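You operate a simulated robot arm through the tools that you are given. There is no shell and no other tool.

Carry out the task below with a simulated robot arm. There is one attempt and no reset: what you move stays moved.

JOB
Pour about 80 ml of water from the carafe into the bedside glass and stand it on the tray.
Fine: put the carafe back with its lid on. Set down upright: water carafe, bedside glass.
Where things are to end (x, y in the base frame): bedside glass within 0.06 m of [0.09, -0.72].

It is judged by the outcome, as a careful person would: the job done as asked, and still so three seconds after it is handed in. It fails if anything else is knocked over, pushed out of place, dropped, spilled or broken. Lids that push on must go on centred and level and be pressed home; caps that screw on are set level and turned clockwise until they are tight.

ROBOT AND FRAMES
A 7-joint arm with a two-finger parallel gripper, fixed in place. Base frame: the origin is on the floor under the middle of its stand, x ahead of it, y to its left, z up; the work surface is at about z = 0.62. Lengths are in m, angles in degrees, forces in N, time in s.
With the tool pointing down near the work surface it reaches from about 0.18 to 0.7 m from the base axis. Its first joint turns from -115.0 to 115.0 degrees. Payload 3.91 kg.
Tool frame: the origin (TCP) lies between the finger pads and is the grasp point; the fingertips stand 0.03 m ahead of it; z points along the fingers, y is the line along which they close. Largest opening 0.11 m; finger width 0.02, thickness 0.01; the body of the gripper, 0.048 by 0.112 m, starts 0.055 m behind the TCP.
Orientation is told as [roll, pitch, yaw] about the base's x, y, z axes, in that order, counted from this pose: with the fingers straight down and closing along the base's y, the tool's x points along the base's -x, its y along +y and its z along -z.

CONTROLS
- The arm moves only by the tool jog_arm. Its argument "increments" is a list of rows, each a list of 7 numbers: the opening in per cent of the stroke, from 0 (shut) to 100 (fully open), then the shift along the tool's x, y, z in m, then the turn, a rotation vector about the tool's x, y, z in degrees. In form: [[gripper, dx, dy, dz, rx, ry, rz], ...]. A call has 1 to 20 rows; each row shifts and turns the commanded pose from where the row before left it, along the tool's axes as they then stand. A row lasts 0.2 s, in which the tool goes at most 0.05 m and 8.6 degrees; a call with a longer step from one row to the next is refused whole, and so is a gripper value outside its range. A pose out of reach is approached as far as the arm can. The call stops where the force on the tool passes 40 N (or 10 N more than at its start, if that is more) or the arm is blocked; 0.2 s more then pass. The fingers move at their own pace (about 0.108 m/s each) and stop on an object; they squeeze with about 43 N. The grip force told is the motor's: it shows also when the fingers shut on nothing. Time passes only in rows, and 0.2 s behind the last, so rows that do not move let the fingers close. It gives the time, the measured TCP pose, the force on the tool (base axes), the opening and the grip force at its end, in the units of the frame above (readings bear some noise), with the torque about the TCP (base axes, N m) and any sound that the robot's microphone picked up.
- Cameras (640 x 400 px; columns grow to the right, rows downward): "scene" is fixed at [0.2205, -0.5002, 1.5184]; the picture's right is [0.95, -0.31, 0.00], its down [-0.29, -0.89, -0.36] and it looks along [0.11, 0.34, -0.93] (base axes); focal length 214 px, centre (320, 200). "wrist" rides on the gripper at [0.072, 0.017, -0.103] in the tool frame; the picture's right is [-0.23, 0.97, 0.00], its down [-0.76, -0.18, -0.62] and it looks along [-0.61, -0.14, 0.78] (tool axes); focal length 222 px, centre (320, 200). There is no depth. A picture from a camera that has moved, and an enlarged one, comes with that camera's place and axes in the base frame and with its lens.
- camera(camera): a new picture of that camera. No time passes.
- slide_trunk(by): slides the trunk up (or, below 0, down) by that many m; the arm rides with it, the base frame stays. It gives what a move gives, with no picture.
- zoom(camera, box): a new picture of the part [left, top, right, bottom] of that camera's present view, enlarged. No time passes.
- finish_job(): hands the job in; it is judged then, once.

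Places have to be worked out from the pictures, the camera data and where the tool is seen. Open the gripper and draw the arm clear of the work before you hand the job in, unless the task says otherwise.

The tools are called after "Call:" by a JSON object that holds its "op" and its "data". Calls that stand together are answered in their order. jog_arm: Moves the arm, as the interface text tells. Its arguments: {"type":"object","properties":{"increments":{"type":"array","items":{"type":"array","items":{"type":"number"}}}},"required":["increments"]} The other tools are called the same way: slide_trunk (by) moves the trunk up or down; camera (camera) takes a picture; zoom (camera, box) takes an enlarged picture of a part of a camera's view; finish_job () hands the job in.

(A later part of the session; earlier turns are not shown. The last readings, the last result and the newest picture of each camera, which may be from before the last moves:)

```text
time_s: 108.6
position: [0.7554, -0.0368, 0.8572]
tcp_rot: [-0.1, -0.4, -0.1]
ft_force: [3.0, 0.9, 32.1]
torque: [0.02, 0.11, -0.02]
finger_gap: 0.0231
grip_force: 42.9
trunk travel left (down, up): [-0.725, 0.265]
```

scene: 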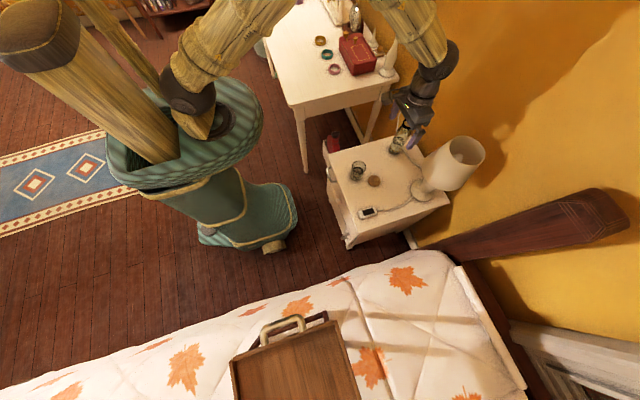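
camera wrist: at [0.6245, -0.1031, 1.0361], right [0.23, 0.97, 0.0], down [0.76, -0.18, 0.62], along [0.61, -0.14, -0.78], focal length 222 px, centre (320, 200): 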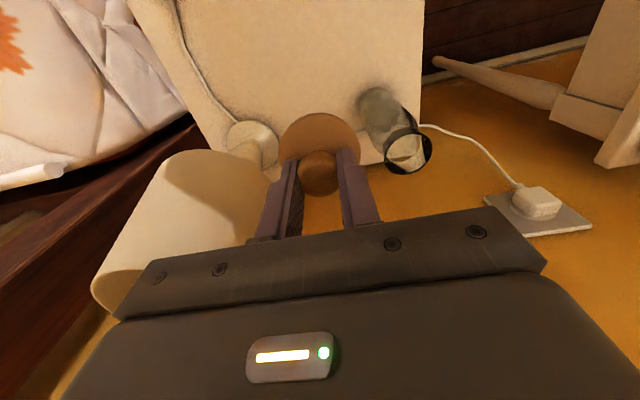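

At 32 N there is still no snap, and under load the TCP has been pushed about 1.5 mm toward -x with a slight pitch, which may be holding it off-centre. I unload to a light contact and re-read the pose.

Call:
{"op": "jog_arm", "data": {"increments": [[0, 0, 0, -0.003, 0, 0, 0], [0, 0, 0, -0.0025, 0, 0, 0], [0, 0, 0, 0, 0, 0, 0]]}}

Call:
{"op": "jog_arm", "data": {"increments": [[0, 0, 0, 0, 0, 0, 0]]}}

Call:
{"op": "jog_arm", "data": {"increments": [[0, 0, 0, 0, 0, 0, 0]]}}

Call:
{"op": "zoom", "data": {"camera": "scene", "box": [390, 100, 422, 140]}}

```text
time_s: 109.4
position: [0.7563, -0.0364, 0.8564]
tcp_rot: [-0.1, 0.0, -0.1]
ft_force: [2.7, 0.5, 13.0]
torque: [0.01, -0.22, 0.01]
finger_gap: 0.0223
grip_force: 42.6
trunk travel left (down, up): [-0.725, 0.265]
```

```text
time_s: 109.8
position: [0.7542, -0.0376, 0.857]
tcp_rot: [-0.1, 0.0, -0.1]
ft_force: [1.7, 0.1, 10.5]
torque: [0.01, -0.06, -0.02]
finger_gap: 0.0226
grip_force: 42.6
trunk travel left (down, up): [-0.725, 0.265]
```

```text
time_s: 110.2
position: [0.7549, -0.0363, 0.8568]
tcp_rot: [-0.1, 0.0, -0.1]
ft_force: [1.5, -0.2, 8.7]
torque: [0.01, 0.09, 0.01]
finger_gap: 0.0226
grip_force: 43.1
trunk travel left (down, up): [-0.725, 0.265]
```

```text
10.00 times, centred on (406, 120) of scene
camera zoom: at [0.2205, -0.5002, 1.5184], right [0.95, -0.31, 0.0], down [-0.29, -0.89, -0.36], along [0.11, 0.34, -0.93], focal length 2145 px, centre (-540, 1000)
```

zoom: 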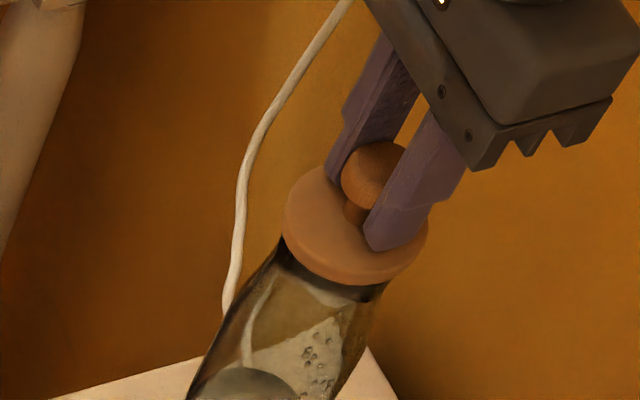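

Comparing with the first pictures, the lid now sits relative to the carafe just as it did at the start. I test gently whether it is engaged by unloading and pulling up slightly.

Call:
{"op": "jog_arm", "data": {"increments": [[0, 0, 0, -0.002, 0, 0, 0], [0, 0, 0, 0, 0, 0, 0]]}}

Call:
{"op": "jog_arm", "data": {"increments": [[0, 0, 0, -0.001, 0, 0, 0], [0, 0, 0, 0, 0, 0, 0]]}}

```text
time_s: 110.8
position: [0.7555, -0.0365, 0.8586]
tcp_rot: [-0.2, -0.1, -0.1]
ft_force: [-1.1, 0.2, -0.3]
torque: [-0.01, 0.02, -0.01]
finger_gap: 0.0227
grip_force: 43.3
trunk travel left (down, up): [-0.725, 0.265]
```

```text
time_s: 111.4
position: [0.7557, -0.0368, 0.86]
tcp_rot: [-0.1, 0.1, -0.1]
ft_force: [0.1, 0.5, 0.1]
torque: [-0.02, 0.01, 0.03]
finger_gap: 0.0227
grip_force: 42.4
trunk travel left (down, up): [-0.725, 0.265]
```

The lid lifts freely, so it is not engaged yet. I raise it and step aside to measure the mouth precisely from two closer viewpoints.

Call:
{"op": "jog_arm", "data": {"increments": [[0, 0, 0, -0.03, 0, 0, 0], [0, 0, -0.042, 0, 0, 0, 0], [0, 0, -0.042, 0, 0, 0, 0], [0, 0, 0, 0, 0, 0, 0], [0, 0, 0, 0, 0, 0, 0]]}}

Call:
{"op": "zoom", "data": {"camera": "wrist", "box": [370, 60, 490, 180]}}

Call:
{"op": "jog_arm", "data": {"increments": [[0, 0, 0, 0, 0, 0, 0]]}}

Call:
{"op": "jog_arm", "data": {"increments": [[0, 0, 0, 0, 0, 0, 0]]}}

Call:
{"op": "jog_arm", "data": {"increments": [[0, 0, 0, 0, 0, 0, 0]]}}

```text
time_s: 112.6
position: [0.7529, -0.118, 0.8917]
tcp_rot: [-0.1, 0.0, -0.1]
ft_force: [1.1, -0.1, -0.3]
torque: [0.01, 0.02, -0.01]
finger_gap: 0.0229
grip_force: 42.7
out of reach, approached as far as the arm can: row 3
trunk travel left (down, up): [-0.725, 0.265]
```

```text
3.33 times, centred on (430, 120) of wrist
camera zoom: at [0.681, -0.1005, 0.9934], right [0.23, 0.97, 0.0], down [0.76, -0.18, 0.62], along [0.61, -0.14, -0.78], focal length 740 px, centre (-47, 467)
```

zoom: 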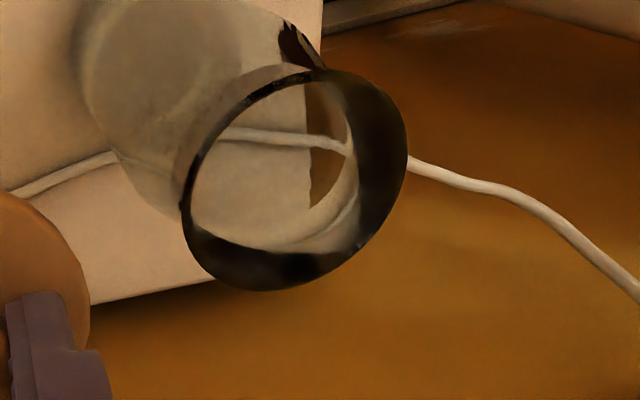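

```text
time_s: 113.0
position: [0.7531, -0.1181, 0.8912]
tcp_rot: [-0.1, 0.0, -0.1]
ft_force: [0.4, 0.0, 0.3]
torque: [0.03, 0.01, 0.01]
finger_gap: 0.0225
grip_force: 43.0
trunk travel left (down, up): [-0.725, 0.265]
```

```text
time_s: 113.4
position: [0.7536, -0.1173, 0.8904]
tcp_rot: [-0.1, 0.1, -0.2]
ft_force: [0.0, 1.0, -0.2]
torque: [0.0, -0.03, -0.03]
finger_gap: 0.0228
grip_force: 43.0
trunk travel left (down, up): [-0.725, 0.265]
```

```text
time_s: 113.8
position: [0.7528, -0.1177, 0.891]
tcp_rot: [-0.1, -0.1, 0.0]
ft_force: [0.4, -0.6, -0.5]
torque: [-0.01, -0.02, 0.0]
finger_gap: 0.0229
grip_force: 42.6
trunk travel left (down, up): [-0.725, 0.265]
```

The mouth measures about (0.7566, -0.0358) from here if its rim is at z 0.815. The arm is near its reach limit in this pose. I take a second view from 4 cm further back to fix the height.

Call:
{"op": "jog_arm", "data": {"increments": [[0, 0.022, 0, 0, 0, 0, 0], [0, 0.022, 0, 0, 0, 0, 0], [0, 0, 0, 0, 0, 0, 0], [0, 0, 0, 0, 0, 0, 0]]}}

Call:
{"op": "zoom", "data": {"camera": "wrist", "box": [370, 100, 490, 220]}}

Call:
{"op": "jog_arm", "data": {"increments": [[0, 0, 0, 0, 0, 0, 0]]}}

Call:
{"op": "jog_arm", "data": {"increments": [[0, 0, 0, 0, 0, 0, 0]]}}

Call:
{"op": "jog_arm", "data": {"increments": [[0, 0, 0, 0, 0, 0, 0]]}}

Call:
{"op": "zoom", "data": {"camera": "wrist", "box": [260, 100, 380, 220]}}

```text
time_s: 114.8
position: [0.7493, -0.1194, 0.8909]
tcp_rot: [0.1, 0.0, -0.1]
ft_force: [1.3, 0.2, -0.1]
torque: [0.0, -0.02, 0.02]
finger_gap: 0.023
grip_force: 42.7
out of reach, approached as far as the arm can: row 1, 2
trunk travel left (down, up): [-0.725, 0.265]
```

```text
3.33 times, centred on (430, 160) of wrist
camera zoom: at [0.6781, -0.102, 0.9927], right [0.23, 0.97, 0.0], down [0.76, -0.18, 0.62], along [0.61, -0.14, -0.78], focal length 740 px, centre (-47, 333)
```

zoom: 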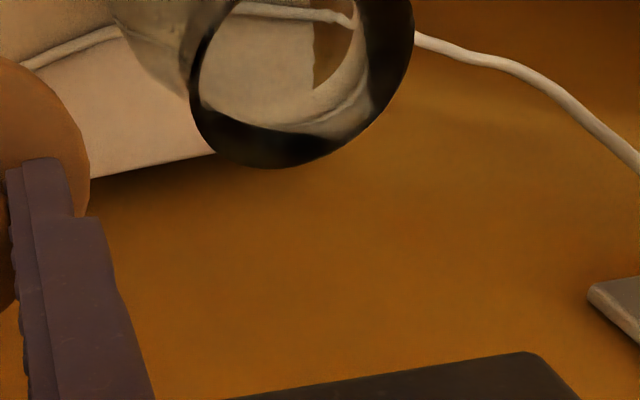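

```text
time_s: 115.2
position: [0.7507, -0.1202, 0.8904]
tcp_rot: [0.0, 0.0, -0.1]
ft_force: [0.4, 0.5, 0.5]
torque: [0.01, 0.01, 0.0]
finger_gap: 0.0227
grip_force: 43.4
trunk travel left (down, up): [-0.725, 0.265]
```

```text
time_s: 115.6
position: [0.7496, -0.1203, 0.8898]
tcp_rot: [0.0, 0.1, -0.1]
ft_force: [0.7, -0.4, -0.1]
torque: [0.03, 0.02, 0.0]
finger_gap: 0.0225
grip_force: 43.2
trunk travel left (down, up): [-0.725, 0.265]
```

```text
time_s: 116.0
position: [0.7501, -0.1202, 0.8909]
tcp_rot: [0.0, 0.1, -0.1]
ft_force: [0.0, -0.2, -1.0]
torque: [0.01, -0.03, -0.02]
finger_gap: 0.0226
grip_force: 42.8
trunk travel left (down, up): [-0.725, 0.265]
```

```text
3.33 times, centred on (320, 160) of wrist
camera zoom: at [0.6781, -0.102, 0.9927], right [0.23, 0.97, 0.0], down [0.76, -0.18, 0.62], along [0.61, -0.14, -0.78], focal length 740 px, centre (320, 333)
```

zoom: 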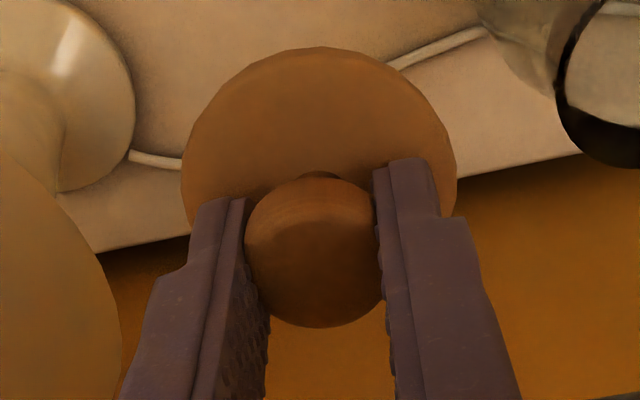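

The arm reports being out of reach even moving backwards, so some joint may be at a limit. I look at the arm's posture before going on.

Call:
{"op": "camera", "data": {"camera": "scene"}}

Call:
{"op": "camera", "data": {"camera": "wrist"}}

```text
taken
```

scene: 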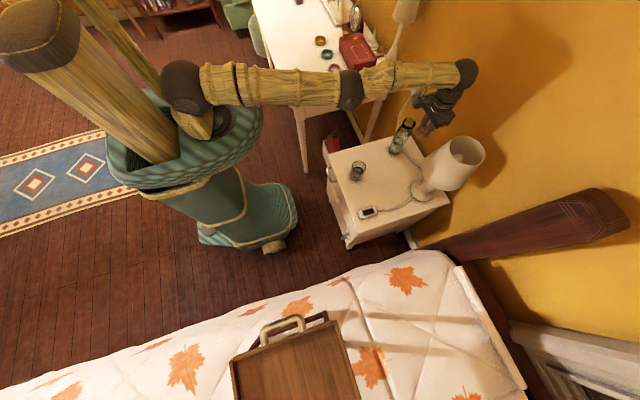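

```text
taken
camera wrist: at [0.6781, -0.102, 0.9927], right [0.23, 0.97, 0.0], down [0.76, -0.18, 0.62], along [0.61, -0.14, -0.78], focal length 222 px, centre (320, 200)
```

wrist: 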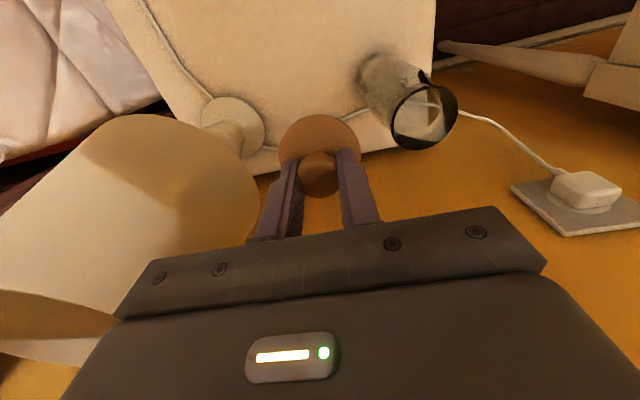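

The arm is fully stretched out straight, which is why it struggles to come back. I move it toward +y, away from the lamp shade, and see if it bends in again.

Call:
{"op": "jog_arm", "data": {"increments": [[0, 0, 0.02, 0, 0, 0, 0], [0, 0, 0.02, 0, 0, 0, 0], [0, 0, 0, 0, 0, 0, 0], [0, 0, 0, 0, 0, 0, 0], [0, 0, 0, 0, 0, 0, 0]]}}

Call:
{"op": "zoom", "data": {"camera": "scene", "box": [340, 50, 480, 190]}}

```text
time_s: 117.2
position: [0.7554, -0.0819, 0.8883]
tcp_rot: [0.0, 0.0, -0.1]
ft_force: [-0.1, 0.4, 0.5]
torque: [0.03, 0.02, 0.0]
finger_gap: 0.0227
grip_force: 42.8
out of reach, approached as far as the arm can: row 1
trunk travel left (down, up): [-0.725, 0.265]
```

```text
2.86 times, centred on (410, 120) of scene
camera zoom: at [0.2205, -0.5002, 1.5184], right [0.95, -0.31, 0.0], down [-0.29, -0.89, -0.36], along [0.11, 0.34, -0.93], focal length 613 px, centre (63, 429)
```

zoom: 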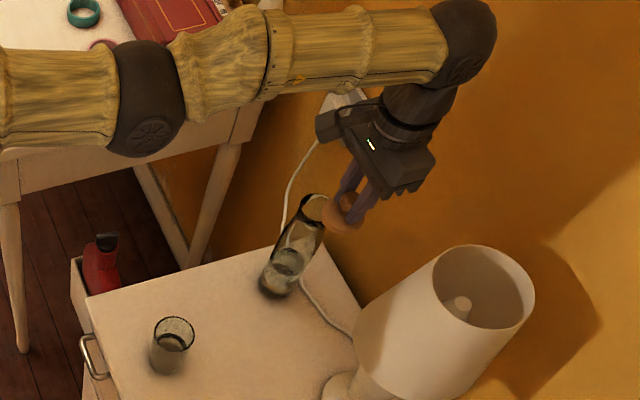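

The arm follows again. Being fully stretched is not good for precise work, so I try backing away from the limit a few centimetres and up a bit.

Call:
{"op": "jog_arm", "data": {"increments": [[0, 0.01, 0.005, 0, 0, 0, 0], [0, 0.02, 0.005, 0, 0, 0, 0], [0, 0.03, 0, 0, 0, 0, 0], [0, 0, 0, 0, 0, 0, 0]]}}

```text
time_s: 118.2
position: [0.7555, -0.0785, 0.8875]
tcp_rot: [-0.2, 0.0, -0.1]
ft_force: [-0.9, -0.2, -0.2]
torque: [0.0, -0.02, -0.01]
finger_gap: 0.0228
grip_force: 42.9
out of reach, approached as far as the arm can: row 1, 2, 3
trunk travel left (down, up): [-0.725, 0.265]
```

The solver cannot bend the straight elbow inward from here. Moving toward y = -0.036 and up slightly shortens the required reach, which should free it.

Call:
{"op": "jog_arm", "data": {"increments": [[0, 0, 0.01, -0.01, 0, 0, 0], [0, 0, 0.015, -0.01, 0, 0, 0], [0, 0, 0.015, -0.005, 0, 0, 0], [0, 0, 0, 0, 0, 0, 0]]}}

Call:
{"op": "jog_arm", "data": {"increments": [[0, 0.005, 0, 0, 0, 0, 0], [0, 0.01, 0, 0, 0, 0, 0], [0, 0.02, 0, 0, 0, 0, 0], [0, 0, 0, 0, 0, 0, 0]]}}

```text
time_s: 119.2
position: [0.7603, -0.0393, 0.9111]
tcp_rot: [-0.1, 0.1, -0.1]
ft_force: [0.2, 0.4, 0.6]
torque: [0.0, -0.01, -0.02]
finger_gap: 0.0227
grip_force: 42.6
out of reach, approached as far as the arm can: row 2
trunk travel left (down, up): [-0.725, 0.265]
```

```text
time_s: 120.2
position: [0.7596, -0.0399, 0.9114]
tcp_rot: [-0.2, 0.1, -0.1]
ft_force: [0.1, 0.5, -0.4]
torque: [-0.02, 0.0, 0.02]
finger_gap: 0.0228
grip_force: 43.0
out of reach, approached as far as the arm can: row 1, 2, 3
trunk travel left (down, up): [-0.725, 0.265]
```

Still straight. At greater height the reach limit is smaller, so going up will pull the arm in; coming back down then leaves slack, as happened at the start. I go up 15 cm and back down.

Call:
{"op": "jog_arm", "data": {"increments": [[0, 0, 0, -0.03, 0, 0, 0], [0, 0, 0, -0.03, 0, 0, 0], [0, 0, 0, -0.03, 0, 0, 0], [0, 0, 0, -0.03, 0, 0, 0], [0, 0, 0, -0.03, 0, 0, 0], [0, 0, 0, 0, 0, 0, 0]]}}

Call:
{"op": "jog_arm", "data": {"increments": [[0, 0, 0, 0.03, 0, 0, 0], [0, 0, 0, 0.03, 0, 0, 0], [0, 0, 0, 0.03, 0, 0, 0], [0, 0, 0, 0.03, 0, 0, 0], [0, 0, 0, 0, 0, 0, 0]]}}

```text
time_s: 121.6
position: [0.7502, -0.0394, 1.0587]
tcp_rot: [-0.1, -0.1, -0.1]
ft_force: [0.4, -0.4, -1.4]
torque: [0.03, 0.02, 0.03]
finger_gap: 0.0225
grip_force: 43.2
out of reach, approached as far as the arm can: row 4, 5
trunk travel left (down, up): [-0.725, 0.265]
```

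```text
time_s: 122.8
position: [0.7499, -0.0386, 0.9398]
tcp_rot: [-0.1, -0.1, -0.1]
ft_force: [-0.6, 0.5, 0.1]
torque: [-0.02, 0.02, 0.01]
finger_gap: 0.0229
grip_force: 42.9
trunk travel left (down, up): [-0.725, 0.265]
```

Now there is slack again (x 0.750 at z 0.94). I back off in x and step aside to y of about -0.11 for a proper two-view measurement of the mouth.

Call:
{"op": "jog_arm", "data": {"increments": [[0, 0.02, 0, 0, 0, 0, 0], [0, 0.02, -0.02, 0.01, 0, 0, 0], [0, 0.02, -0.03, 0.02, 0, 0, 0], [0, 0.01, -0.03, 0.02, 0, 0, 0], [0, 0, 0, 0, 0, 0, 0], [0, 0, 0, 0, 0, 0, 0]]}}

Call:
{"op": "camera", "data": {"camera": "wrist"}}

Call:
{"op": "zoom", "data": {"camera": "wrist", "box": [370, 120, 490, 240]}}

Call:
{"op": "jog_arm", "data": {"increments": [[0, 0, 0, 0, 0, 0, 0]]}}

Call:
{"op": "jog_arm", "data": {"increments": [[0, 0, 0, 0, 0, 0, 0]]}}

Call:
{"op": "jog_arm", "data": {"increments": [[0, 0, 0, 0, 0, 0, 0]]}}

```text
time_s: 124.2
position: [0.6791, -0.1178, 0.893]
tcp_rot: [-0.2, -0.1, -0.1]
ft_force: [-0.2, 0.0, -0.7]
torque: [0.0, 0.03, 0.0]
finger_gap: 0.0228
grip_force: 42.7
trunk travel left (down, up): [-0.725, 0.265]
```

```text
taken
camera wrist: at [0.608, -0.1011, 0.9947], right [0.23, 0.97, 0.0], down [0.76, -0.18, 0.62], along [0.61, -0.14, -0.78], focal length 222 px, centre (320, 200)
```

wrist: 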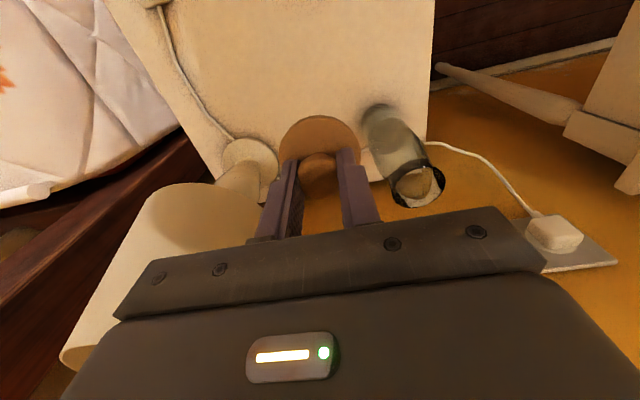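

```text
3.33 times, centred on (430, 180) of wrist
camera zoom: at [0.608, -0.1011, 0.9947], right [0.23, 0.97, 0.0], down [0.76, -0.18, 0.62], along [0.61, -0.14, -0.78], focal length 740 px, centre (-47, 267)
```

zoom: 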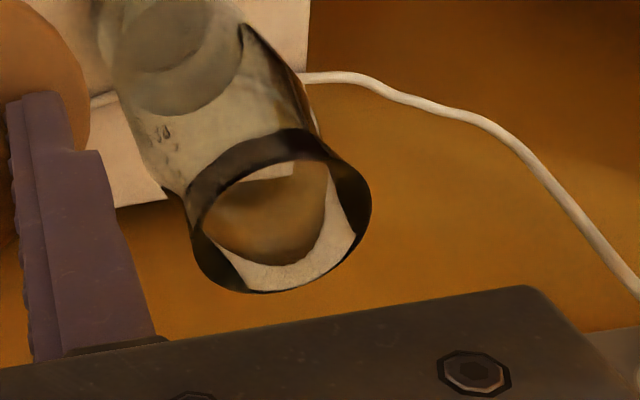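

```text
time_s: 124.6
position: [0.6792, -0.1194, 0.8922]
tcp_rot: [-0.1, 0.1, -0.1]
ft_force: [-0.9, -1.0, -1.1]
torque: [0.0, 0.0, 0.02]
finger_gap: 0.0226
grip_force: 42.9
trunk travel left (down, up): [-0.725, 0.265]
```

```text
time_s: 125.0
position: [0.6813, -0.1183, 0.8921]
tcp_rot: [-0.1, 0.0, -0.1]
ft_force: [0.1, 0.0, -0.3]
torque: [0.01, 0.0, -0.01]
finger_gap: 0.0226
grip_force: 43.6
trunk travel left (down, up): [-0.725, 0.265]
```

```text
time_s: 125.4
position: [0.6794, -0.1188, 0.892]
tcp_rot: [-0.2, 0.0, -0.2]
ft_force: [0.4, -0.5, 0.0]
torque: [0.02, 0.01, -0.02]
finger_gap: 0.0227
grip_force: 43.0
trunk travel left (down, up): [-0.725, 0.265]
```

From two views the mouth is at about (0.756, -0.037), rim z 0.817, so the lid had been pushed about 1.3 mm off while pressing. Lowering the trunk 6 cm gives the arm a bit more reach at the carafe's height, so I raise the tool first and then slide the trunk down.

Call:
{"op": "jog_arm", "data": {"increments": [[0, 0, 0, -0.03, 0, 0, 0], [0, 0, 0, -0.03, 0, 0, 0], [0, 0, 0, 0, 0, 0, 0]]}}

Call:
{"op": "slide_trunk", "data": {"by": -0.06}}

Call:
{"op": "camera", "data": {"camera": "scene"}}

```text
time_s: 126.2
position: [0.6803, -0.1188, 0.9515]
tcp_rot: [0.1, 0.0, -0.1]
ft_force: [-0.3, -0.1, 0.5]
torque: [-0.02, -0.05, 0.0]
finger_gap: 0.0226
grip_force: 42.8
trunk travel left (down, up): [-0.725, 0.265]
```

```text
time_s: 127.2
position: [0.6804, -0.1194, 0.8913]
tcp_rot: [-0.1, 0.0, -0.1]
ft_force: [-0.4, 0.1, 0.0]
torque: [-0.01, -0.03, 0.05]
finger_gap: 0.0228
grip_force: 43.1
trunk travel left (down, up): [-0.665, 0.325]
```

```text
taken
```

scene: 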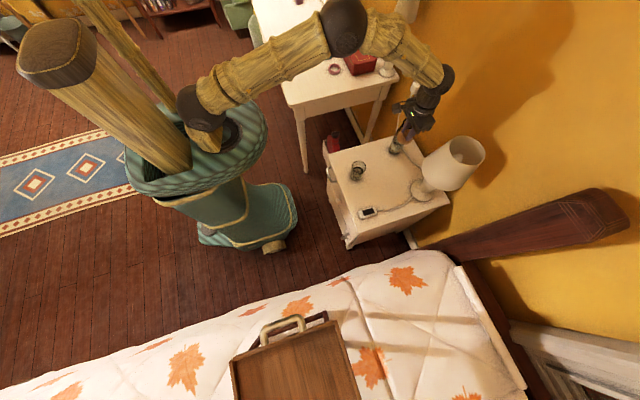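

The trunk is lower and the elbow bent. I move over the mouth to (0.757, -0.037) at z of about 0.90 and average a few position readings.

Call:
{"op": "jog_arm", "data": {"increments": [[0, -0.0255, 0.0273, -0.003, 0, 0, 0], [0, -0.0255, 0.0273, -0.003, 0, 0, 0], [0, -0.0255, 0.0273, -0.003, 0, 0, 0], [0, 0, 0, 0, 0, 0, 0], [0, 0, 0, 0, 0, 0, 0]]}}

Call:
{"op": "jog_arm", "data": {"increments": [[0, 0, 0, 0, 0, 0, 0]]}}

Call:
{"op": "jog_arm", "data": {"increments": [[0, 0, 0, 0, 0, 0, 0]]}}

Call:
{"op": "jog_arm", "data": {"increments": [[0, 0, 0, 0, 0, 0, 0]]}}

Call:
{"op": "jog_arm", "data": {"increments": [[0, 0, 0, 0, 0, 0, 0]]}}

Call:
{"op": "zoom", "data": {"camera": "wrist", "box": [275, 70, 365, 170]}}

```text
time_s: 128.4
position: [0.7561, -0.0347, 0.8984]
tcp_rot: [0.1, 0.0, -0.1]
ft_force: [0.5, -0.1, 0.6]
torque: [-0.03, 0.02, 0.01]
finger_gap: 0.0226
grip_force: 43.3
trunk travel left (down, up): [-0.665, 0.325]
```

```text
time_s: 128.8
position: [0.757, -0.0355, 0.8986]
tcp_rot: [-0.1, 0.0, -0.1]
ft_force: [1.0, -0.1, 0.3]
torque: [0.03, 0.02, 0.0]
finger_gap: 0.0226
grip_force: 42.7
trunk travel left (down, up): [-0.665, 0.325]
```

```text
time_s: 129.2
position: [0.7563, -0.0343, 0.8994]
tcp_rot: [-0.2, -0.1, -0.1]
ft_force: [-0.1, -0.1, 0.5]
torque: [0.04, 0.03, -0.01]
finger_gap: 0.0227
grip_force: 42.6
trunk travel left (down, up): [-0.665, 0.325]
```

```text
time_s: 129.6
position: [0.756, -0.0356, 0.9]
tcp_rot: [0.0, 0.0, -0.1]
ft_force: [-0.5, 0.6, -0.6]
torque: [0.0, 0.0, 0.0]
finger_gap: 0.0226
grip_force: 42.8
trunk travel left (down, up): [-0.665, 0.325]
```

```text
time_s: 130.0
position: [0.7559, -0.0358, 0.9]
tcp_rot: [-0.1, 0.1, -0.2]
ft_force: [0.4, -0.3, -0.7]
torque: [0.02, 0.0, 0.01]
finger_gap: 0.0225
grip_force: 43.3
trunk travel left (down, up): [-0.665, 0.325]
```

```text
4.00 times, centred on (320, 120) of wrist
camera zoom: at [0.6844, -0.0177, 1.0018], right [0.23, 0.97, 0.0], down [0.76, -0.18, 0.62], along [0.61, -0.14, -0.78], focal length 888 px, centre (320, 520)
```

zoom: 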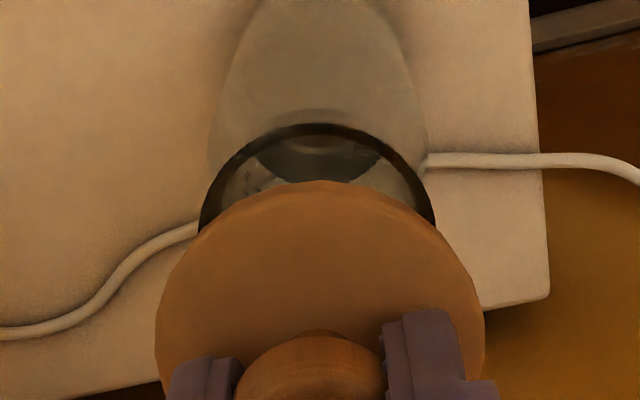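

The lid and mouth agree in x, and y is off by about 0.8 mm. I correct that and lower to just above contact.

Call:
{"op": "jog_arm", "data": {"increments": [[0, 0, -0.0008, 0.01, 0, 0, 0], [0, 0, 0, 0.012, 0, 0, 0], [0, 0, 0, 0.01, 0, 0, 0], [0, 0, 0, 0.004, 0, 0, 0], [0, 0, 0, 0, 0, 0, 0], [0, 0, 0, 0, 0, 0, 0]]}}

Call:
{"op": "jog_arm", "data": {"increments": [[0, 0, 0, 0.002, 0, 0, 0], [0, 0, 0, 0.002, 0, 0, 0], [0, 0, 0, 0.001, 0, 0, 0], [0, 0, 0, 0, 0, 0, 0]]}}

```text
time_s: 131.4
position: [0.7558, -0.0381, 0.8633]
tcp_rot: [0.0, -0.1, -0.1]
ft_force: [0.0, -1.2, 0.2]
torque: [0.01, -0.01, 0.02]
finger_gap: 0.0228
grip_force: 43.1
trunk travel left (down, up): [-0.665, 0.325]
```

```text
time_s: 132.4
position: [0.757, -0.0381, 0.8584]
tcp_rot: [-0.1, -0.1, -0.2]
ft_force: [-0.4, -0.3, 0.8]
torque: [0.03, -0.07, 0.03]
finger_gap: 0.0226
grip_force: 42.6
trunk travel left (down, up): [-0.665, 0.325]
```

Almost at contact. I continue in 1 mm steps.

Call:
{"op": "jog_arm", "data": {"increments": [[0, 0, 0, 0.001, 0, 0, 0], [0, 0, 0, 0.001, 0, 0, 0], [0, 0, 0, 0, 0, 0, 0]]}}

Call:
{"op": "jog_arm", "data": {"increments": [[0, 0, 0, 0.001, 0, 0, 0], [0, 0, 0, 0.001, 0, 0, 0], [0, 0, 0, 0, 0, 0, 0]]}}

```text
time_s: 133.2
position: [0.7561, -0.0361, 0.8572]
tcp_rot: [0.0, -0.1, -0.1]
ft_force: [0.7, 0.9, 4.3]
torque: [-0.02, 0.03, -0.02]
finger_gap: 0.0227
grip_force: 43.2
trunk travel left (down, up): [-0.665, 0.325]
heard: snap
```

```text
time_s: 134.0
position: [0.7557, -0.037, 0.8585]
tcp_rot: [-0.1, -0.3, -0.2]
ft_force: [2.7, 2.8, 19.2]
torque: [0.05, -0.01, 0.0]
finger_gap: 0.0228
grip_force: 42.8
trunk travel left (down, up): [-0.665, 0.325]
```

A snap was heard as it engaged this time. I press to about 30 N to be sure it is home, then unload.

Call:
{"op": "jog_arm", "data": {"increments": [[0, 0, 0, 0.001, 0, 0, 0], [0, 0, 0, 0.001, 0, 0, 0], [0, 0, 0, 0, 0, 0, 0]]}}

Call:
{"op": "jog_arm", "data": {"increments": [[0, 0, 0, -0.003, 0, 0, 0], [0, 0, 0, -0.002, 0, 0, 0], [0, 0, 0, 0, 0, 0, 0], [0, 0, 0, 0, 0, 0, 0]]}}

Call:
{"op": "zoom", "data": {"camera": "scene", "box": [390, 100, 430, 140]}}

Call:
{"op": "zoom", "data": {"camera": "wrist", "box": [240, 60, 400, 220]}}

```text
time_s: 134.8
position: [0.7559, -0.0378, 0.8566]
tcp_rot: [-0.1, -0.3, 0.0]
ft_force: [2.5, 3.2, 31.5]
torque: [0.07, 0.01, -0.03]
finger_gap: 0.0227
grip_force: 42.5
trunk travel left (down, up): [-0.665, 0.325]
```

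```text
time_s: 135.8
position: [0.7559, -0.0374, 0.8578]
tcp_rot: [-0.1, 0.1, 0.0]
ft_force: [1.3, 1.9, 11.3]
torque: [0.09, -0.04, -0.02]
finger_gap: 0.0226
grip_force: 43.0
trunk travel left (down, up): [-0.665, 0.325]
```

```text
10.00 times, centred on (410, 120) of scene
camera zoom: at [0.2205, -0.5002, 1.5184], right [0.95, -0.31, 0.0], down [-0.29, -0.89, -0.36], along [0.11, 0.34, -0.93], focal length 2145 px, centre (-580, 1000)
```

zoom: 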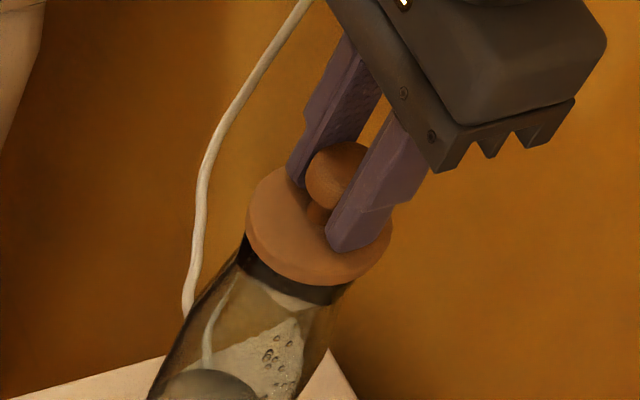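

```text
2.50 times, centred on (320, 140) of wrist
camera zoom: at [0.6836, -0.0202, 0.9599], right [0.23, 0.97, 0.0], down [0.76, -0.18, 0.62], along [0.61, -0.14, -0.78], focal length 555 px, centre (320, 350)
```

zoom: 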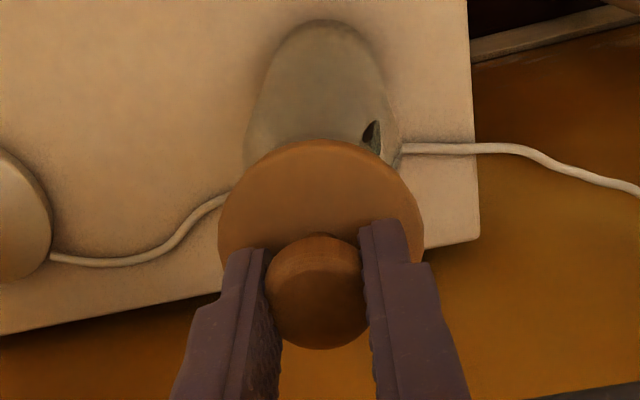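

The lid is engaged and sits level. I unload the last bit, open the fingers, and rise clear.

Call:
{"op": "jog_arm", "data": {"increments": [[0, 0, 0, -0.0015, 0, 0, 0], [0, 0, 0, 0, 0, 0, 0], [25, 0, 0, 0, 0, 0, 0], [40, 0, 0, 0, 0, 0, 0], [60, 0, 0, 0, 0, 0, 0], [65, 0, 0, 0, 0, 0, 0], [65, 0, 0, -0.01, 0, 0, 0], [65, 0, 0, -0.02, 0, 0, 0], [65, 0, 0, -0.03, 0, 0, 0], [65, 0, 0, -0.03, 0, 0, 0], [65, 0, 0, 0, 0, 0, 0]]}}

Call:
{"op": "zoom", "data": {"camera": "scene", "box": [380, 95, 430, 165]}}

Call:
{"op": "zoom", "data": {"camera": "wrist", "box": [260, 50, 380, 170]}}

```text
time_s: 138.2
position: [0.7556, -0.0362, 0.9495]
tcp_rot: [-0.1, 0.1, -0.1]
ft_force: [-0.3, 0.3, 0.2]
torque: [0.01, -0.03, 0.03]
finger_gap: 0.0715
grip_force: 0.0
trunk travel left (down, up): [-0.665, 0.325]
```

```text
5.71 times, centred on (405, 130) of scene
camera zoom: at [0.2205, -0.5002, 1.5184], right [0.95, -0.31, 0.0], down [-0.29, -0.89, -0.36], along [0.11, 0.34, -0.93], focal length 1226 px, centre (-166, 600)
```

zoom: 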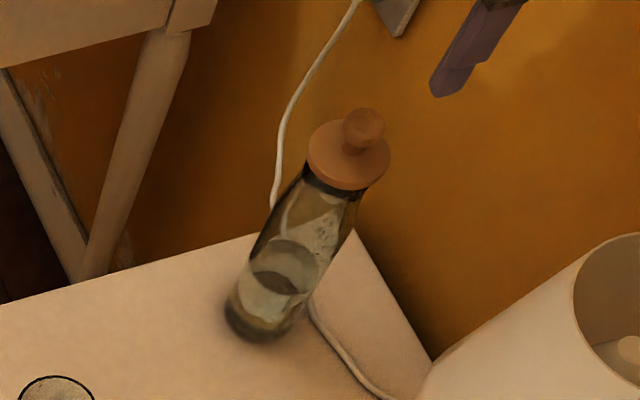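

```text
3.33 times, centred on (320, 110) of wrist
camera zoom: at [0.684, -0.0186, 1.0529], right [0.23, 0.97, 0.0], down [0.76, -0.18, 0.62], along [0.61, -0.14, -0.78], focal length 740 px, centre (320, 500)
```

zoom: 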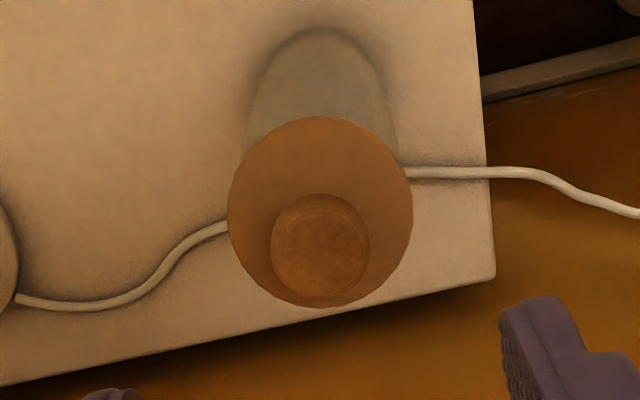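

The lid is on. I compare it closely with the very first picture of the seated lid, using the same zoom box.

Call:
{"op": "zoom", "data": {"camera": "scene", "box": [390, 100, 430, 140]}}

```text
10.00 times, centred on (410, 120) of scene
camera zoom: at [0.2205, -0.5002, 1.5184], right [0.95, -0.31, 0.0], down [-0.29, -0.89, -0.36], along [0.11, 0.34, -0.93], focal length 2145 px, centre (-580, 1000)
```

zoom: 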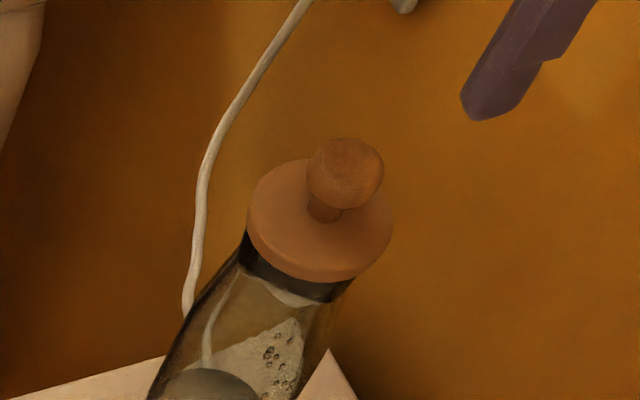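

The lid sits exactly as it did originally, just moved with the carafe by about 1.5 mm. Next is the glass: I move back above it with the fingers open.

Call:
{"op": "jog_arm", "data": {"increments": [[100, 0.02, 0, -0.01, 0, 0, 0], [100, 0.036, -0.012, 0, 0, 0, 0], [100, 0.036, -0.012, 0, 0, 0, 0], [100, 0.036, -0.012, 0, 0, 0, 0], [100, 0.036, -0.012, 0, 0, 0, 0], [100, 0.036, -0.013, 0.02, 0, 0, 0], [100, 0.035, -0.013, 0.03, 0, 0, 0], [100, 0, 0, 0.04, 0, 0, 0], [100, 0, 0, 0.03, 0, 0, 0], [100, 0, 0, 0, 0, 0, 0]]}}

Call:
{"op": "zoom", "data": {"camera": "wrist", "box": [260, 60, 380, 180]}}

Call:
{"op": "zoom", "data": {"camera": "scene", "box": [330, 90, 430, 190]}}

```text
time_s: 140.4
position: [0.5212, -0.1106, 0.8386]
tcp_rot: [-0.2, -0.1, -0.1]
ft_force: [0.1, 0.7, 0.3]
torque: [0.03, -0.03, 0.01]
finger_gap: 0.1098
grip_force: 0.0
trunk travel left (down, up): [-0.665, 0.325]
```

```text
3.33 times, centred on (320, 120) of wrist
camera zoom: at [0.449, -0.0927, 0.9407], right [0.23, 0.97, 0.0], down [0.76, -0.18, 0.62], along [0.61, -0.14, -0.78], focal length 740 px, centre (320, 467)
```

zoom: 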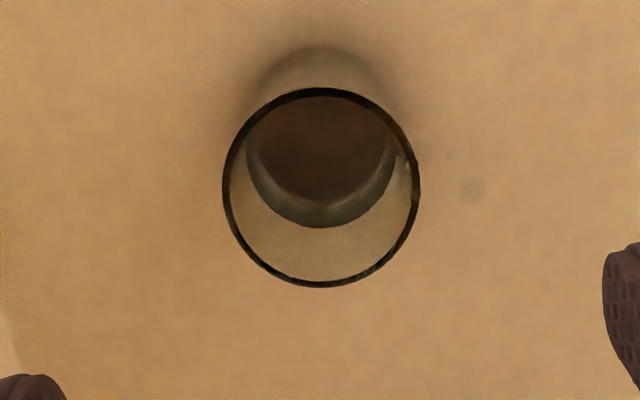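

```text
4.00 times, centred on (380, 140) of scene
camera zoom: at [0.2205, -0.5002, 1.5184], right [0.95, -0.31, 0.0], down [-0.29, -0.89, -0.36], along [0.11, 0.34, -0.93], focal length 858 px, centre (80, 440)
```

zoom: 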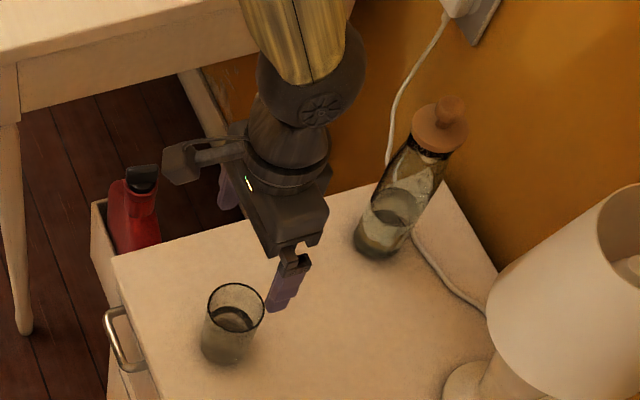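

The glass centre is at about (0.525, -0.110), with water in it. I shift 4 mm forward and descend around it to the same grip height as before (z 0.669).

Call:
{"op": "jog_arm", "data": {"increments": [[100, -0.004, 0, 0.03, 0, 0, 0], [100, 0, 0, 0.045, 0, 0, 0], [100, 0, 0, 0.04, 0, 0, 0], [100, 0, 0, 0.03, 0, 0, 0], [100, 0, 0, 0.024, 0, 0, 0], [100, 0, 0, 0, 0, 0, 0]]}}

Call:
{"op": "camera", "data": {"camera": "wrist"}}

```text
time_s: 141.8
position: [0.5257, -0.1116, 0.6688]
tcp_rot: [-0.2, -0.1, 0.0]
ft_force: [0.2, -0.1, 0.7]
torque: [0.01, -0.01, 0.02]
finger_gap: 0.11
grip_force: 0.0
trunk travel left (down, up): [-0.665, 0.325]
```

```text
taken
camera wrist: at [0.4527, -0.0942, 0.7715], right [0.23, 0.97, 0.0], down [0.76, -0.18, 0.62], along [0.61, -0.14, -0.78], focal length 222 px, centre (320, 200)
```

wrist: 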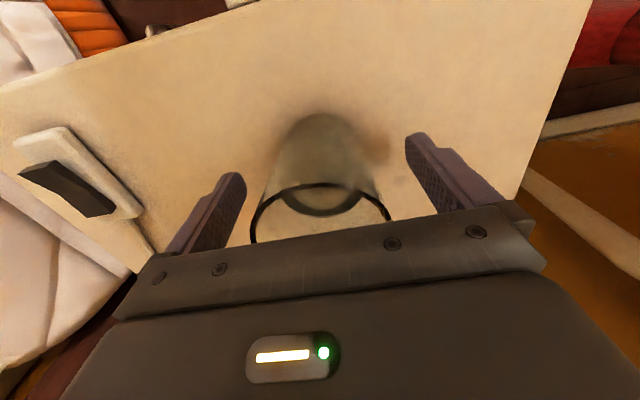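

The glass is centred between the fingers. I close on it.

Call:
{"op": "jog_arm", "data": {"increments": [[85, 0, 0, 0, 0, 0, 0], [70, 0, 0, 0, 0, 0, 0], [62, 0, 0, 0, 0, 0, 0], [57, 0, 0, 0, 0, 0, 0], [52, 0, 0, 0, 0, 0, 0], [45, 0, 0, 0, 0, 0, 0], [30, 0, 0, 0, 0, 0, 0], [20, 0, 0, 0, 0, 0, 0]]}}

Call:
{"op": "jog_arm", "data": {"increments": [[0, 0, 0, -0.003, 0, 0, 0], [0, 0, 0, -0.005, 0, 0, 0], [0, 0, 0, -0.01, 0, 0, 0], [0, 0, 0, -0.01, 0, 0, 0], [0, 0, 0, 0, 0, 0, 0], [0, 0, 0, 0, 0, 0, 0]]}}

Call:
{"op": "zoom", "data": {"camera": "scene", "box": [330, 120, 400, 190]}}

Call:
{"op": "camera", "data": {"camera": "wrist"}}

```text
time_s: 143.6
position: [0.5255, -0.112, 0.6699]
tcp_rot: [-0.1, 0.0, -0.1]
ft_force: [0.7, -0.3, 0.5]
torque: [-0.05, -0.02, -0.04]
finger_gap: 0.0599
grip_force: 43.3
trunk travel left (down, up): [-0.665, 0.325]
```

```text
time_s: 145.0
position: [0.5246, -0.1115, 0.6982]
tcp_rot: [-0.1, 0.0, -0.1]
ft_force: [0.1, 0.3, -2.0]
torque: [0.0, 0.01, -0.03]
finger_gap: 0.0603
grip_force: 43.2
trunk travel left (down, up): [-0.665, 0.325]
```

```text
5.71 times, centred on (365, 155) of scene
camera zoom: at [0.2205, -0.5002, 1.5184], right [0.95, -0.31, 0.0], down [-0.29, -0.89, -0.36], along [0.11, 0.34, -0.93], focal length 1226 px, centre (63, 457)
```

zoom: 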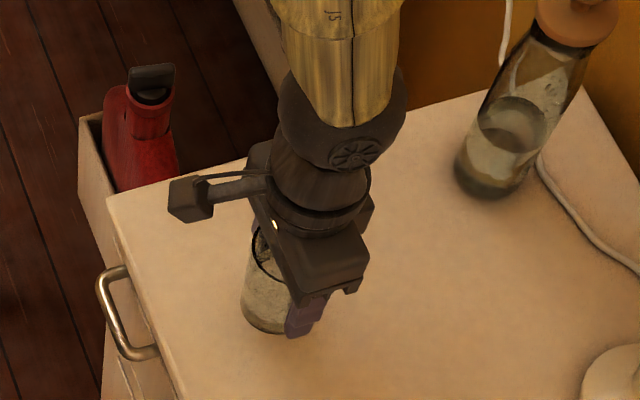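

```text
taken
camera wrist: at [0.4533, -0.0939, 0.8013], right [0.23, 0.97, 0.0], down [0.76, -0.18, 0.62], along [0.61, -0.14, -0.78], focal length 222 px, centre (320, 200)
```

wrist: 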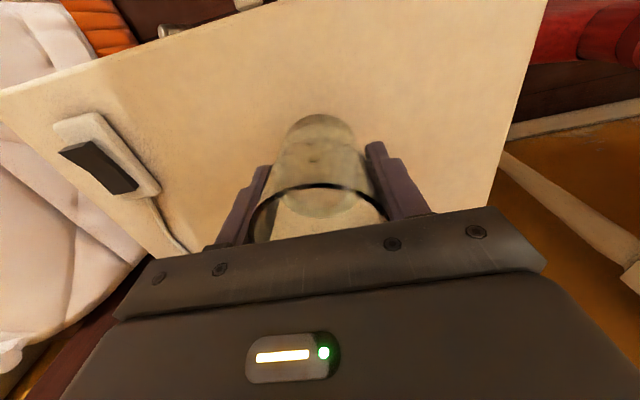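

The glass lifts cleanly without slipping. I raise it to z of about 0.89 with smooth steps.

Call:
{"op": "jog_arm", "data": {"increments": [[0, 0, 0, -0.01, 0, 0, 0], [0, 0, 0, -0.02, 0, 0, 0], [0, 0, 0, -0.03, 0, 0, 0], [0, 0, 0, -0.03, 0, 0, 0], [0, 0, 0, -0.03, 0, 0, 0], [0, 0, 0, -0.03, 0, 0, 0], [0, 0, 0, -0.025, 0, 0, 0], [0, 0, 0, -0.015, 0, 0, 0], [0, 0, 0, 0, 0, 0, 0]]}}

Call:
{"op": "jog_arm", "data": {"increments": [[0, 0.006, -0.008, 0, 0, 0, 0], [0, 0.012, -0.016, 0, 0, 0, 0], [0, 0.018, -0.024, 0, 0, 0, 0], [0, 0.018, -0.024, 0, 0, 0, 0], [0, 0.018, -0.024, 0, 0, 0, 0], [0, 0.018, -0.024, 0, 0, 0, 0], [0, 0.018, -0.024, 0, 0, 0, 0], [0, 0.018, -0.024, 0, 0, 0, 0], [0, 0.012, -0.016, 0, 0, 0, 0], [0, 0.006, -0.008, 0, 0, 0, 0], [0, 0, 0, 0, 0, 0, 0]]}}

Call:
{"op": "camera", "data": {"camera": "scene"}}

Call:
{"op": "camera", "data": {"camera": "wrist"}}

```text
time_s: 147.0
position: [0.527, -0.1103, 0.8896]
tcp_rot: [0.0, 0.1, -0.2]
ft_force: [-0.6, -0.2, -3.0]
torque: [-0.02, -0.02, 0.01]
finger_gap: 0.0603
grip_force: 42.8
trunk travel left (down, up): [-0.665, 0.325]
```

```text
time_s: 149.4
position: [0.381, -0.3029, 0.89]
tcp_rot: [-0.1, -0.1, 0.0]
ft_force: [-0.9, -0.1, -2.7]
torque: [0.0, 0.0, -0.01]
finger_gap: 0.0602
grip_force: 42.9
trunk travel left (down, up): [-0.665, 0.325]
```

```text
taken
```

scene: 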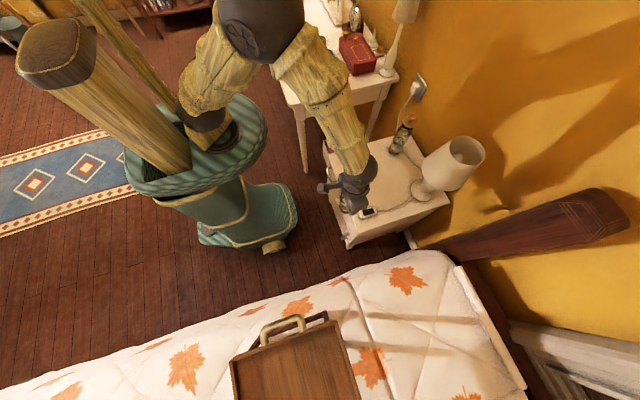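

```text
taken
camera wrist: at [0.3087, -0.2854, 0.9918], right [0.23, 0.97, 0.0], down [0.76, -0.18, 0.62], along [0.61, -0.14, -0.78], focal length 222 px, centre (320, 200)
```

wrist: 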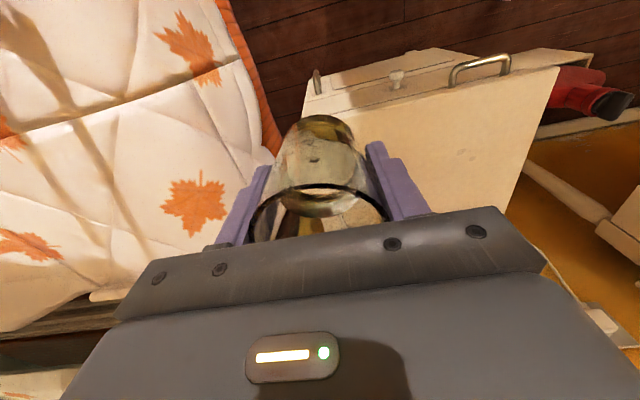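

The glass is steady at z 0.89. I now turn the tool to yaw -85° so that the wrist camera looks out over the bed and tray.

Call:
{"op": "jog_arm", "data": {"increments": [[0, 0, 0, 0, 0, 0, 4], [0, 0, 0, 0, 0, 0, 8], [0, 0, 0, 0, 0, 0, 8.5], [0, 0, 0, 0, 0, 0, 8.5], [0, 0, 0, 0, 0, 0, 8.5], [0, 0, 0, 0, 0, 0, 8.5], [0, 0, 0, 0, 0, 0, 8.5], [0, 0, 0, 0, 0, 0, 8.5], [0, 0, 0, 0, 0, 0, 8.5], [0, 0, 0, 0, 0, 0, 8.5], [0, 0, 0, 0, 0, 0, 5], [0, 0, 0, 0, 0, 0, 0]]}}

Call:
{"op": "camera", "data": {"camera": "wrist"}}

Call:
{"op": "camera", "data": {"camera": "scene"}}

```text
time_s: 152.0
position: [0.38, -0.3022, 0.8874]
tcp_rot: [0.1, 0.0, -85.2]
ft_force: [-0.6, 1.1, -2.0]
torque: [-0.01, 0.01, 0.02]
finger_gap: 0.0603
grip_force: 43.1
trunk travel left (down, up): [-0.665, 0.325]
```

```text
taken
camera wrist: at [0.3923, -0.2287, 0.9906], right [0.99, -0.14, 0.0], down [-0.11, -0.77, 0.62], along [-0.09, -0.62, -0.78], focal length 222 px, centre (320, 200)
```

wrist: 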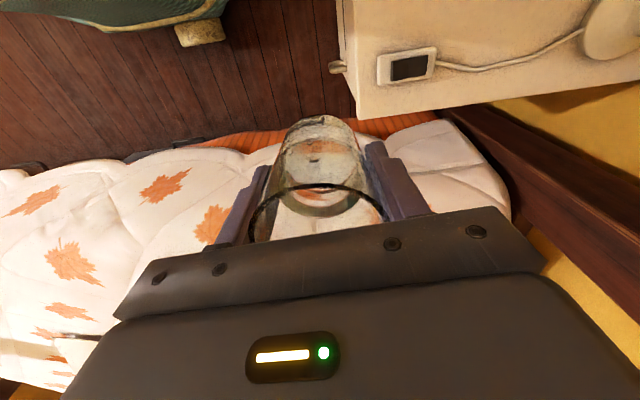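

```text
taken
```

scene: 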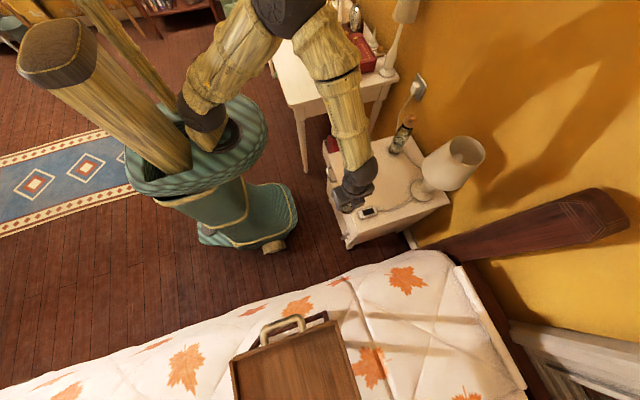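

The bed is in view ahead. I move on toward (0.15, -0.45), staying at this height, to bring the tray into view.

Call:
{"op": "jog_arm", "data": {"increments": [[0, -0.005, -0.01, 0, 0, 0, 0], [0, -0.01, -0.019, 0, 0, 0, 0], [0, -0.0141, -0.0267, 0, 0, 0, 0], [0, -0.0141, -0.0267, 0, 0, 0, 0], [0, -0.0141, -0.0267, 0, 0, 0, 0], [0, -0.0141, -0.0267, 0, 0, 0, 0], [0, -0.0141, -0.0267, 0, 0, 0, 0], [0, -0.0141, -0.0267, 0, 0, 0, 0], [0, -0.0141, -0.0267, 0, 0, 0, 0], [0, -0.009, -0.018, 0, 0, 0, 0], [0, -0.0045, -0.008, 0, 0, 0, 0], [0, 0, 0, 0, 0, 0, 0]]}}

Call:
{"op": "camera", "data": {"camera": "wrist"}}

Call:
{"op": "camera", "data": {"camera": "scene"}}

```text
time_s: 154.6
position: [0.1523, -0.451, 0.8865]
tcp_rot: [0.0, 0.0, -85.0]
ft_force: [-0.7, -0.4, -2.1]
torque: [0.02, 0.03, -0.02]
finger_gap: 0.0603
grip_force: 43.3
trunk travel left (down, up): [-0.665, 0.325]
```

```text
taken
camera wrist: at [0.1638, -0.3768, 0.9898], right [0.99, -0.14, 0.0], down [-0.11, -0.77, 0.62], along [-0.09, -0.62, -0.78], focal length 222 px, centre (320, 200)
```

wrist: 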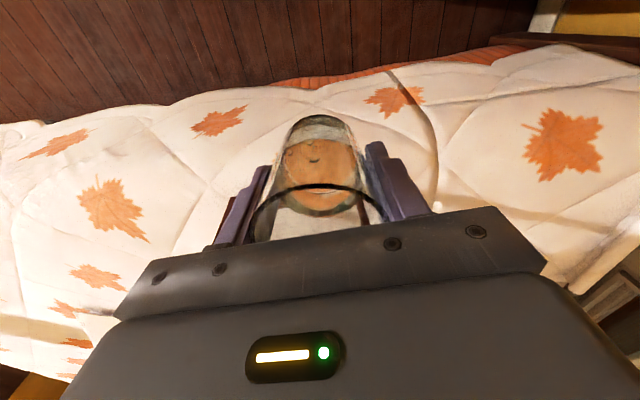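

```text
taken
```

scene: 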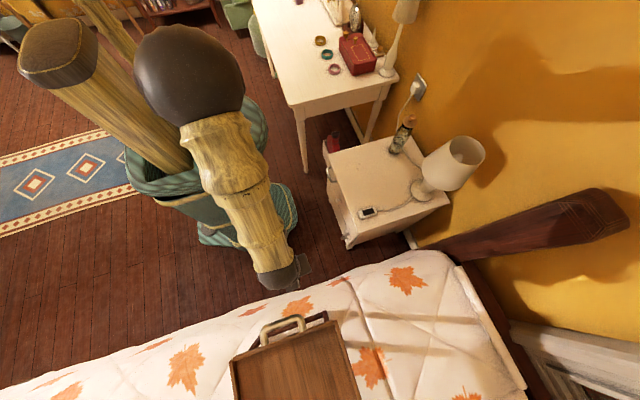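

The tray is hidden behind the gripper from here. In the scene view its front edge is at about y -0.64, running from x -0.14 to 0.235. I move out over it at height to about (0.09, -0.65) to see it in the wrist view.

Call:
{"op": "jog_arm", "data": {"increments": [[0, -0.008, -0.0033, 0, 0, 0, 0], [0, -0.016, -0.0066, 0, 0, 0, 0], [0, -0.0241, -0.0099, 0, 0, 0, 0], [0, -0.0241, -0.0099, 0, 0, 0, 0], [0, -0.0241, -0.0099, 0, 0, 0, 0], [0, -0.0241, -0.0099, 0, 0, 0, 0], [0, -0.0241, -0.0099, 0, 0, 0, 0], [0, -0.0241, -0.0099, 0, 0, 0, 0], [0, -0.016, -0.0066, 0, 0, 0, 0], [0, -0.008, -0.0033, 0, 0, 0, 0], [0, 0, 0, 0, 0, 0, 0]]}}

Call:
{"op": "camera", "data": {"camera": "wrist"}}

Call:
{"op": "camera", "data": {"camera": "scene"}}

```text
time_s: 157.0
position: [0.0872, -0.6496, 0.888]
tcp_rot: [0.0, 0.0, -85.1]
ft_force: [-0.5, -0.2, -1.4]
torque: [-0.04, 0.0, 0.01]
finger_gap: 0.0598
grip_force: 42.7
trunk travel left (down, up): [-0.665, 0.325]
```

```text
taken
camera wrist: at [0.099, -0.5752, 0.9907], right [0.99, -0.14, 0.0], down [-0.11, -0.77, 0.62], along [-0.09, -0.62, -0.78], focal length 222 px, centre (320, 200)
```

wrist: 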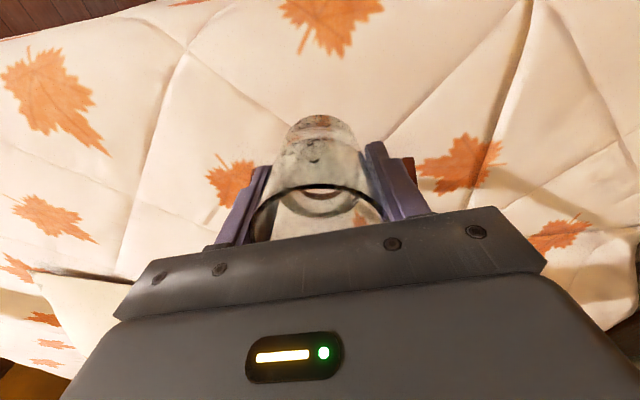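

```text
taken
```

scene: 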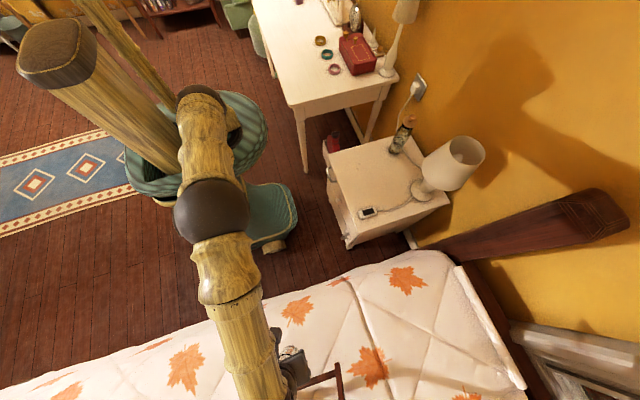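

The tray looks different in the scene picture; I zoom in to check what is visible there.

Call:
{"op": "zoom", "data": {"camera": "scene", "box": [200, 290, 400, 400]}}

Call:
{"op": "zoom", "data": {"camera": "wrist", "box": [180, 80, 460, 280]}}

```text
3.20 times, centred on (300, 345) of scene
camera zoom: at [0.2205, -0.5002, 1.5184], right [0.95, -0.31, 0.0], down [-0.29, -0.89, -0.36], along [0.11, 0.34, -0.93], focal length 686 px, centre (384, -264)
```

zoom: 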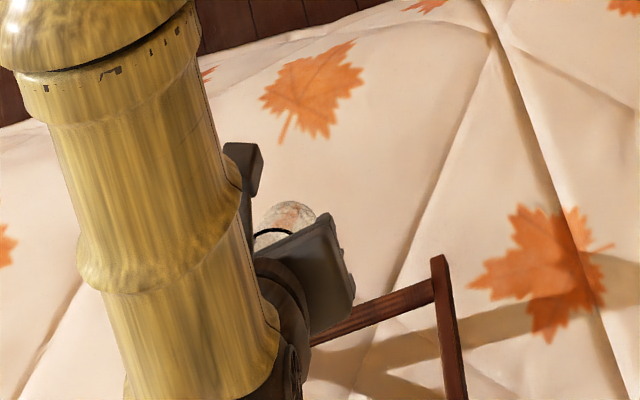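

```text
2.00 times, centred on (320, 180) of wrist
camera zoom: at [0.099, -0.5752, 0.9907], right [0.99, -0.14, 0.0], down [-0.11, -0.77, 0.62], along [-0.09, -0.62, -0.78], focal length 444 px, centre (320, 240)
```

zoom: 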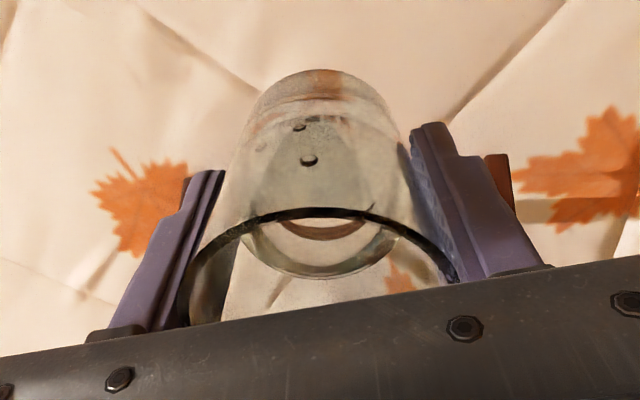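

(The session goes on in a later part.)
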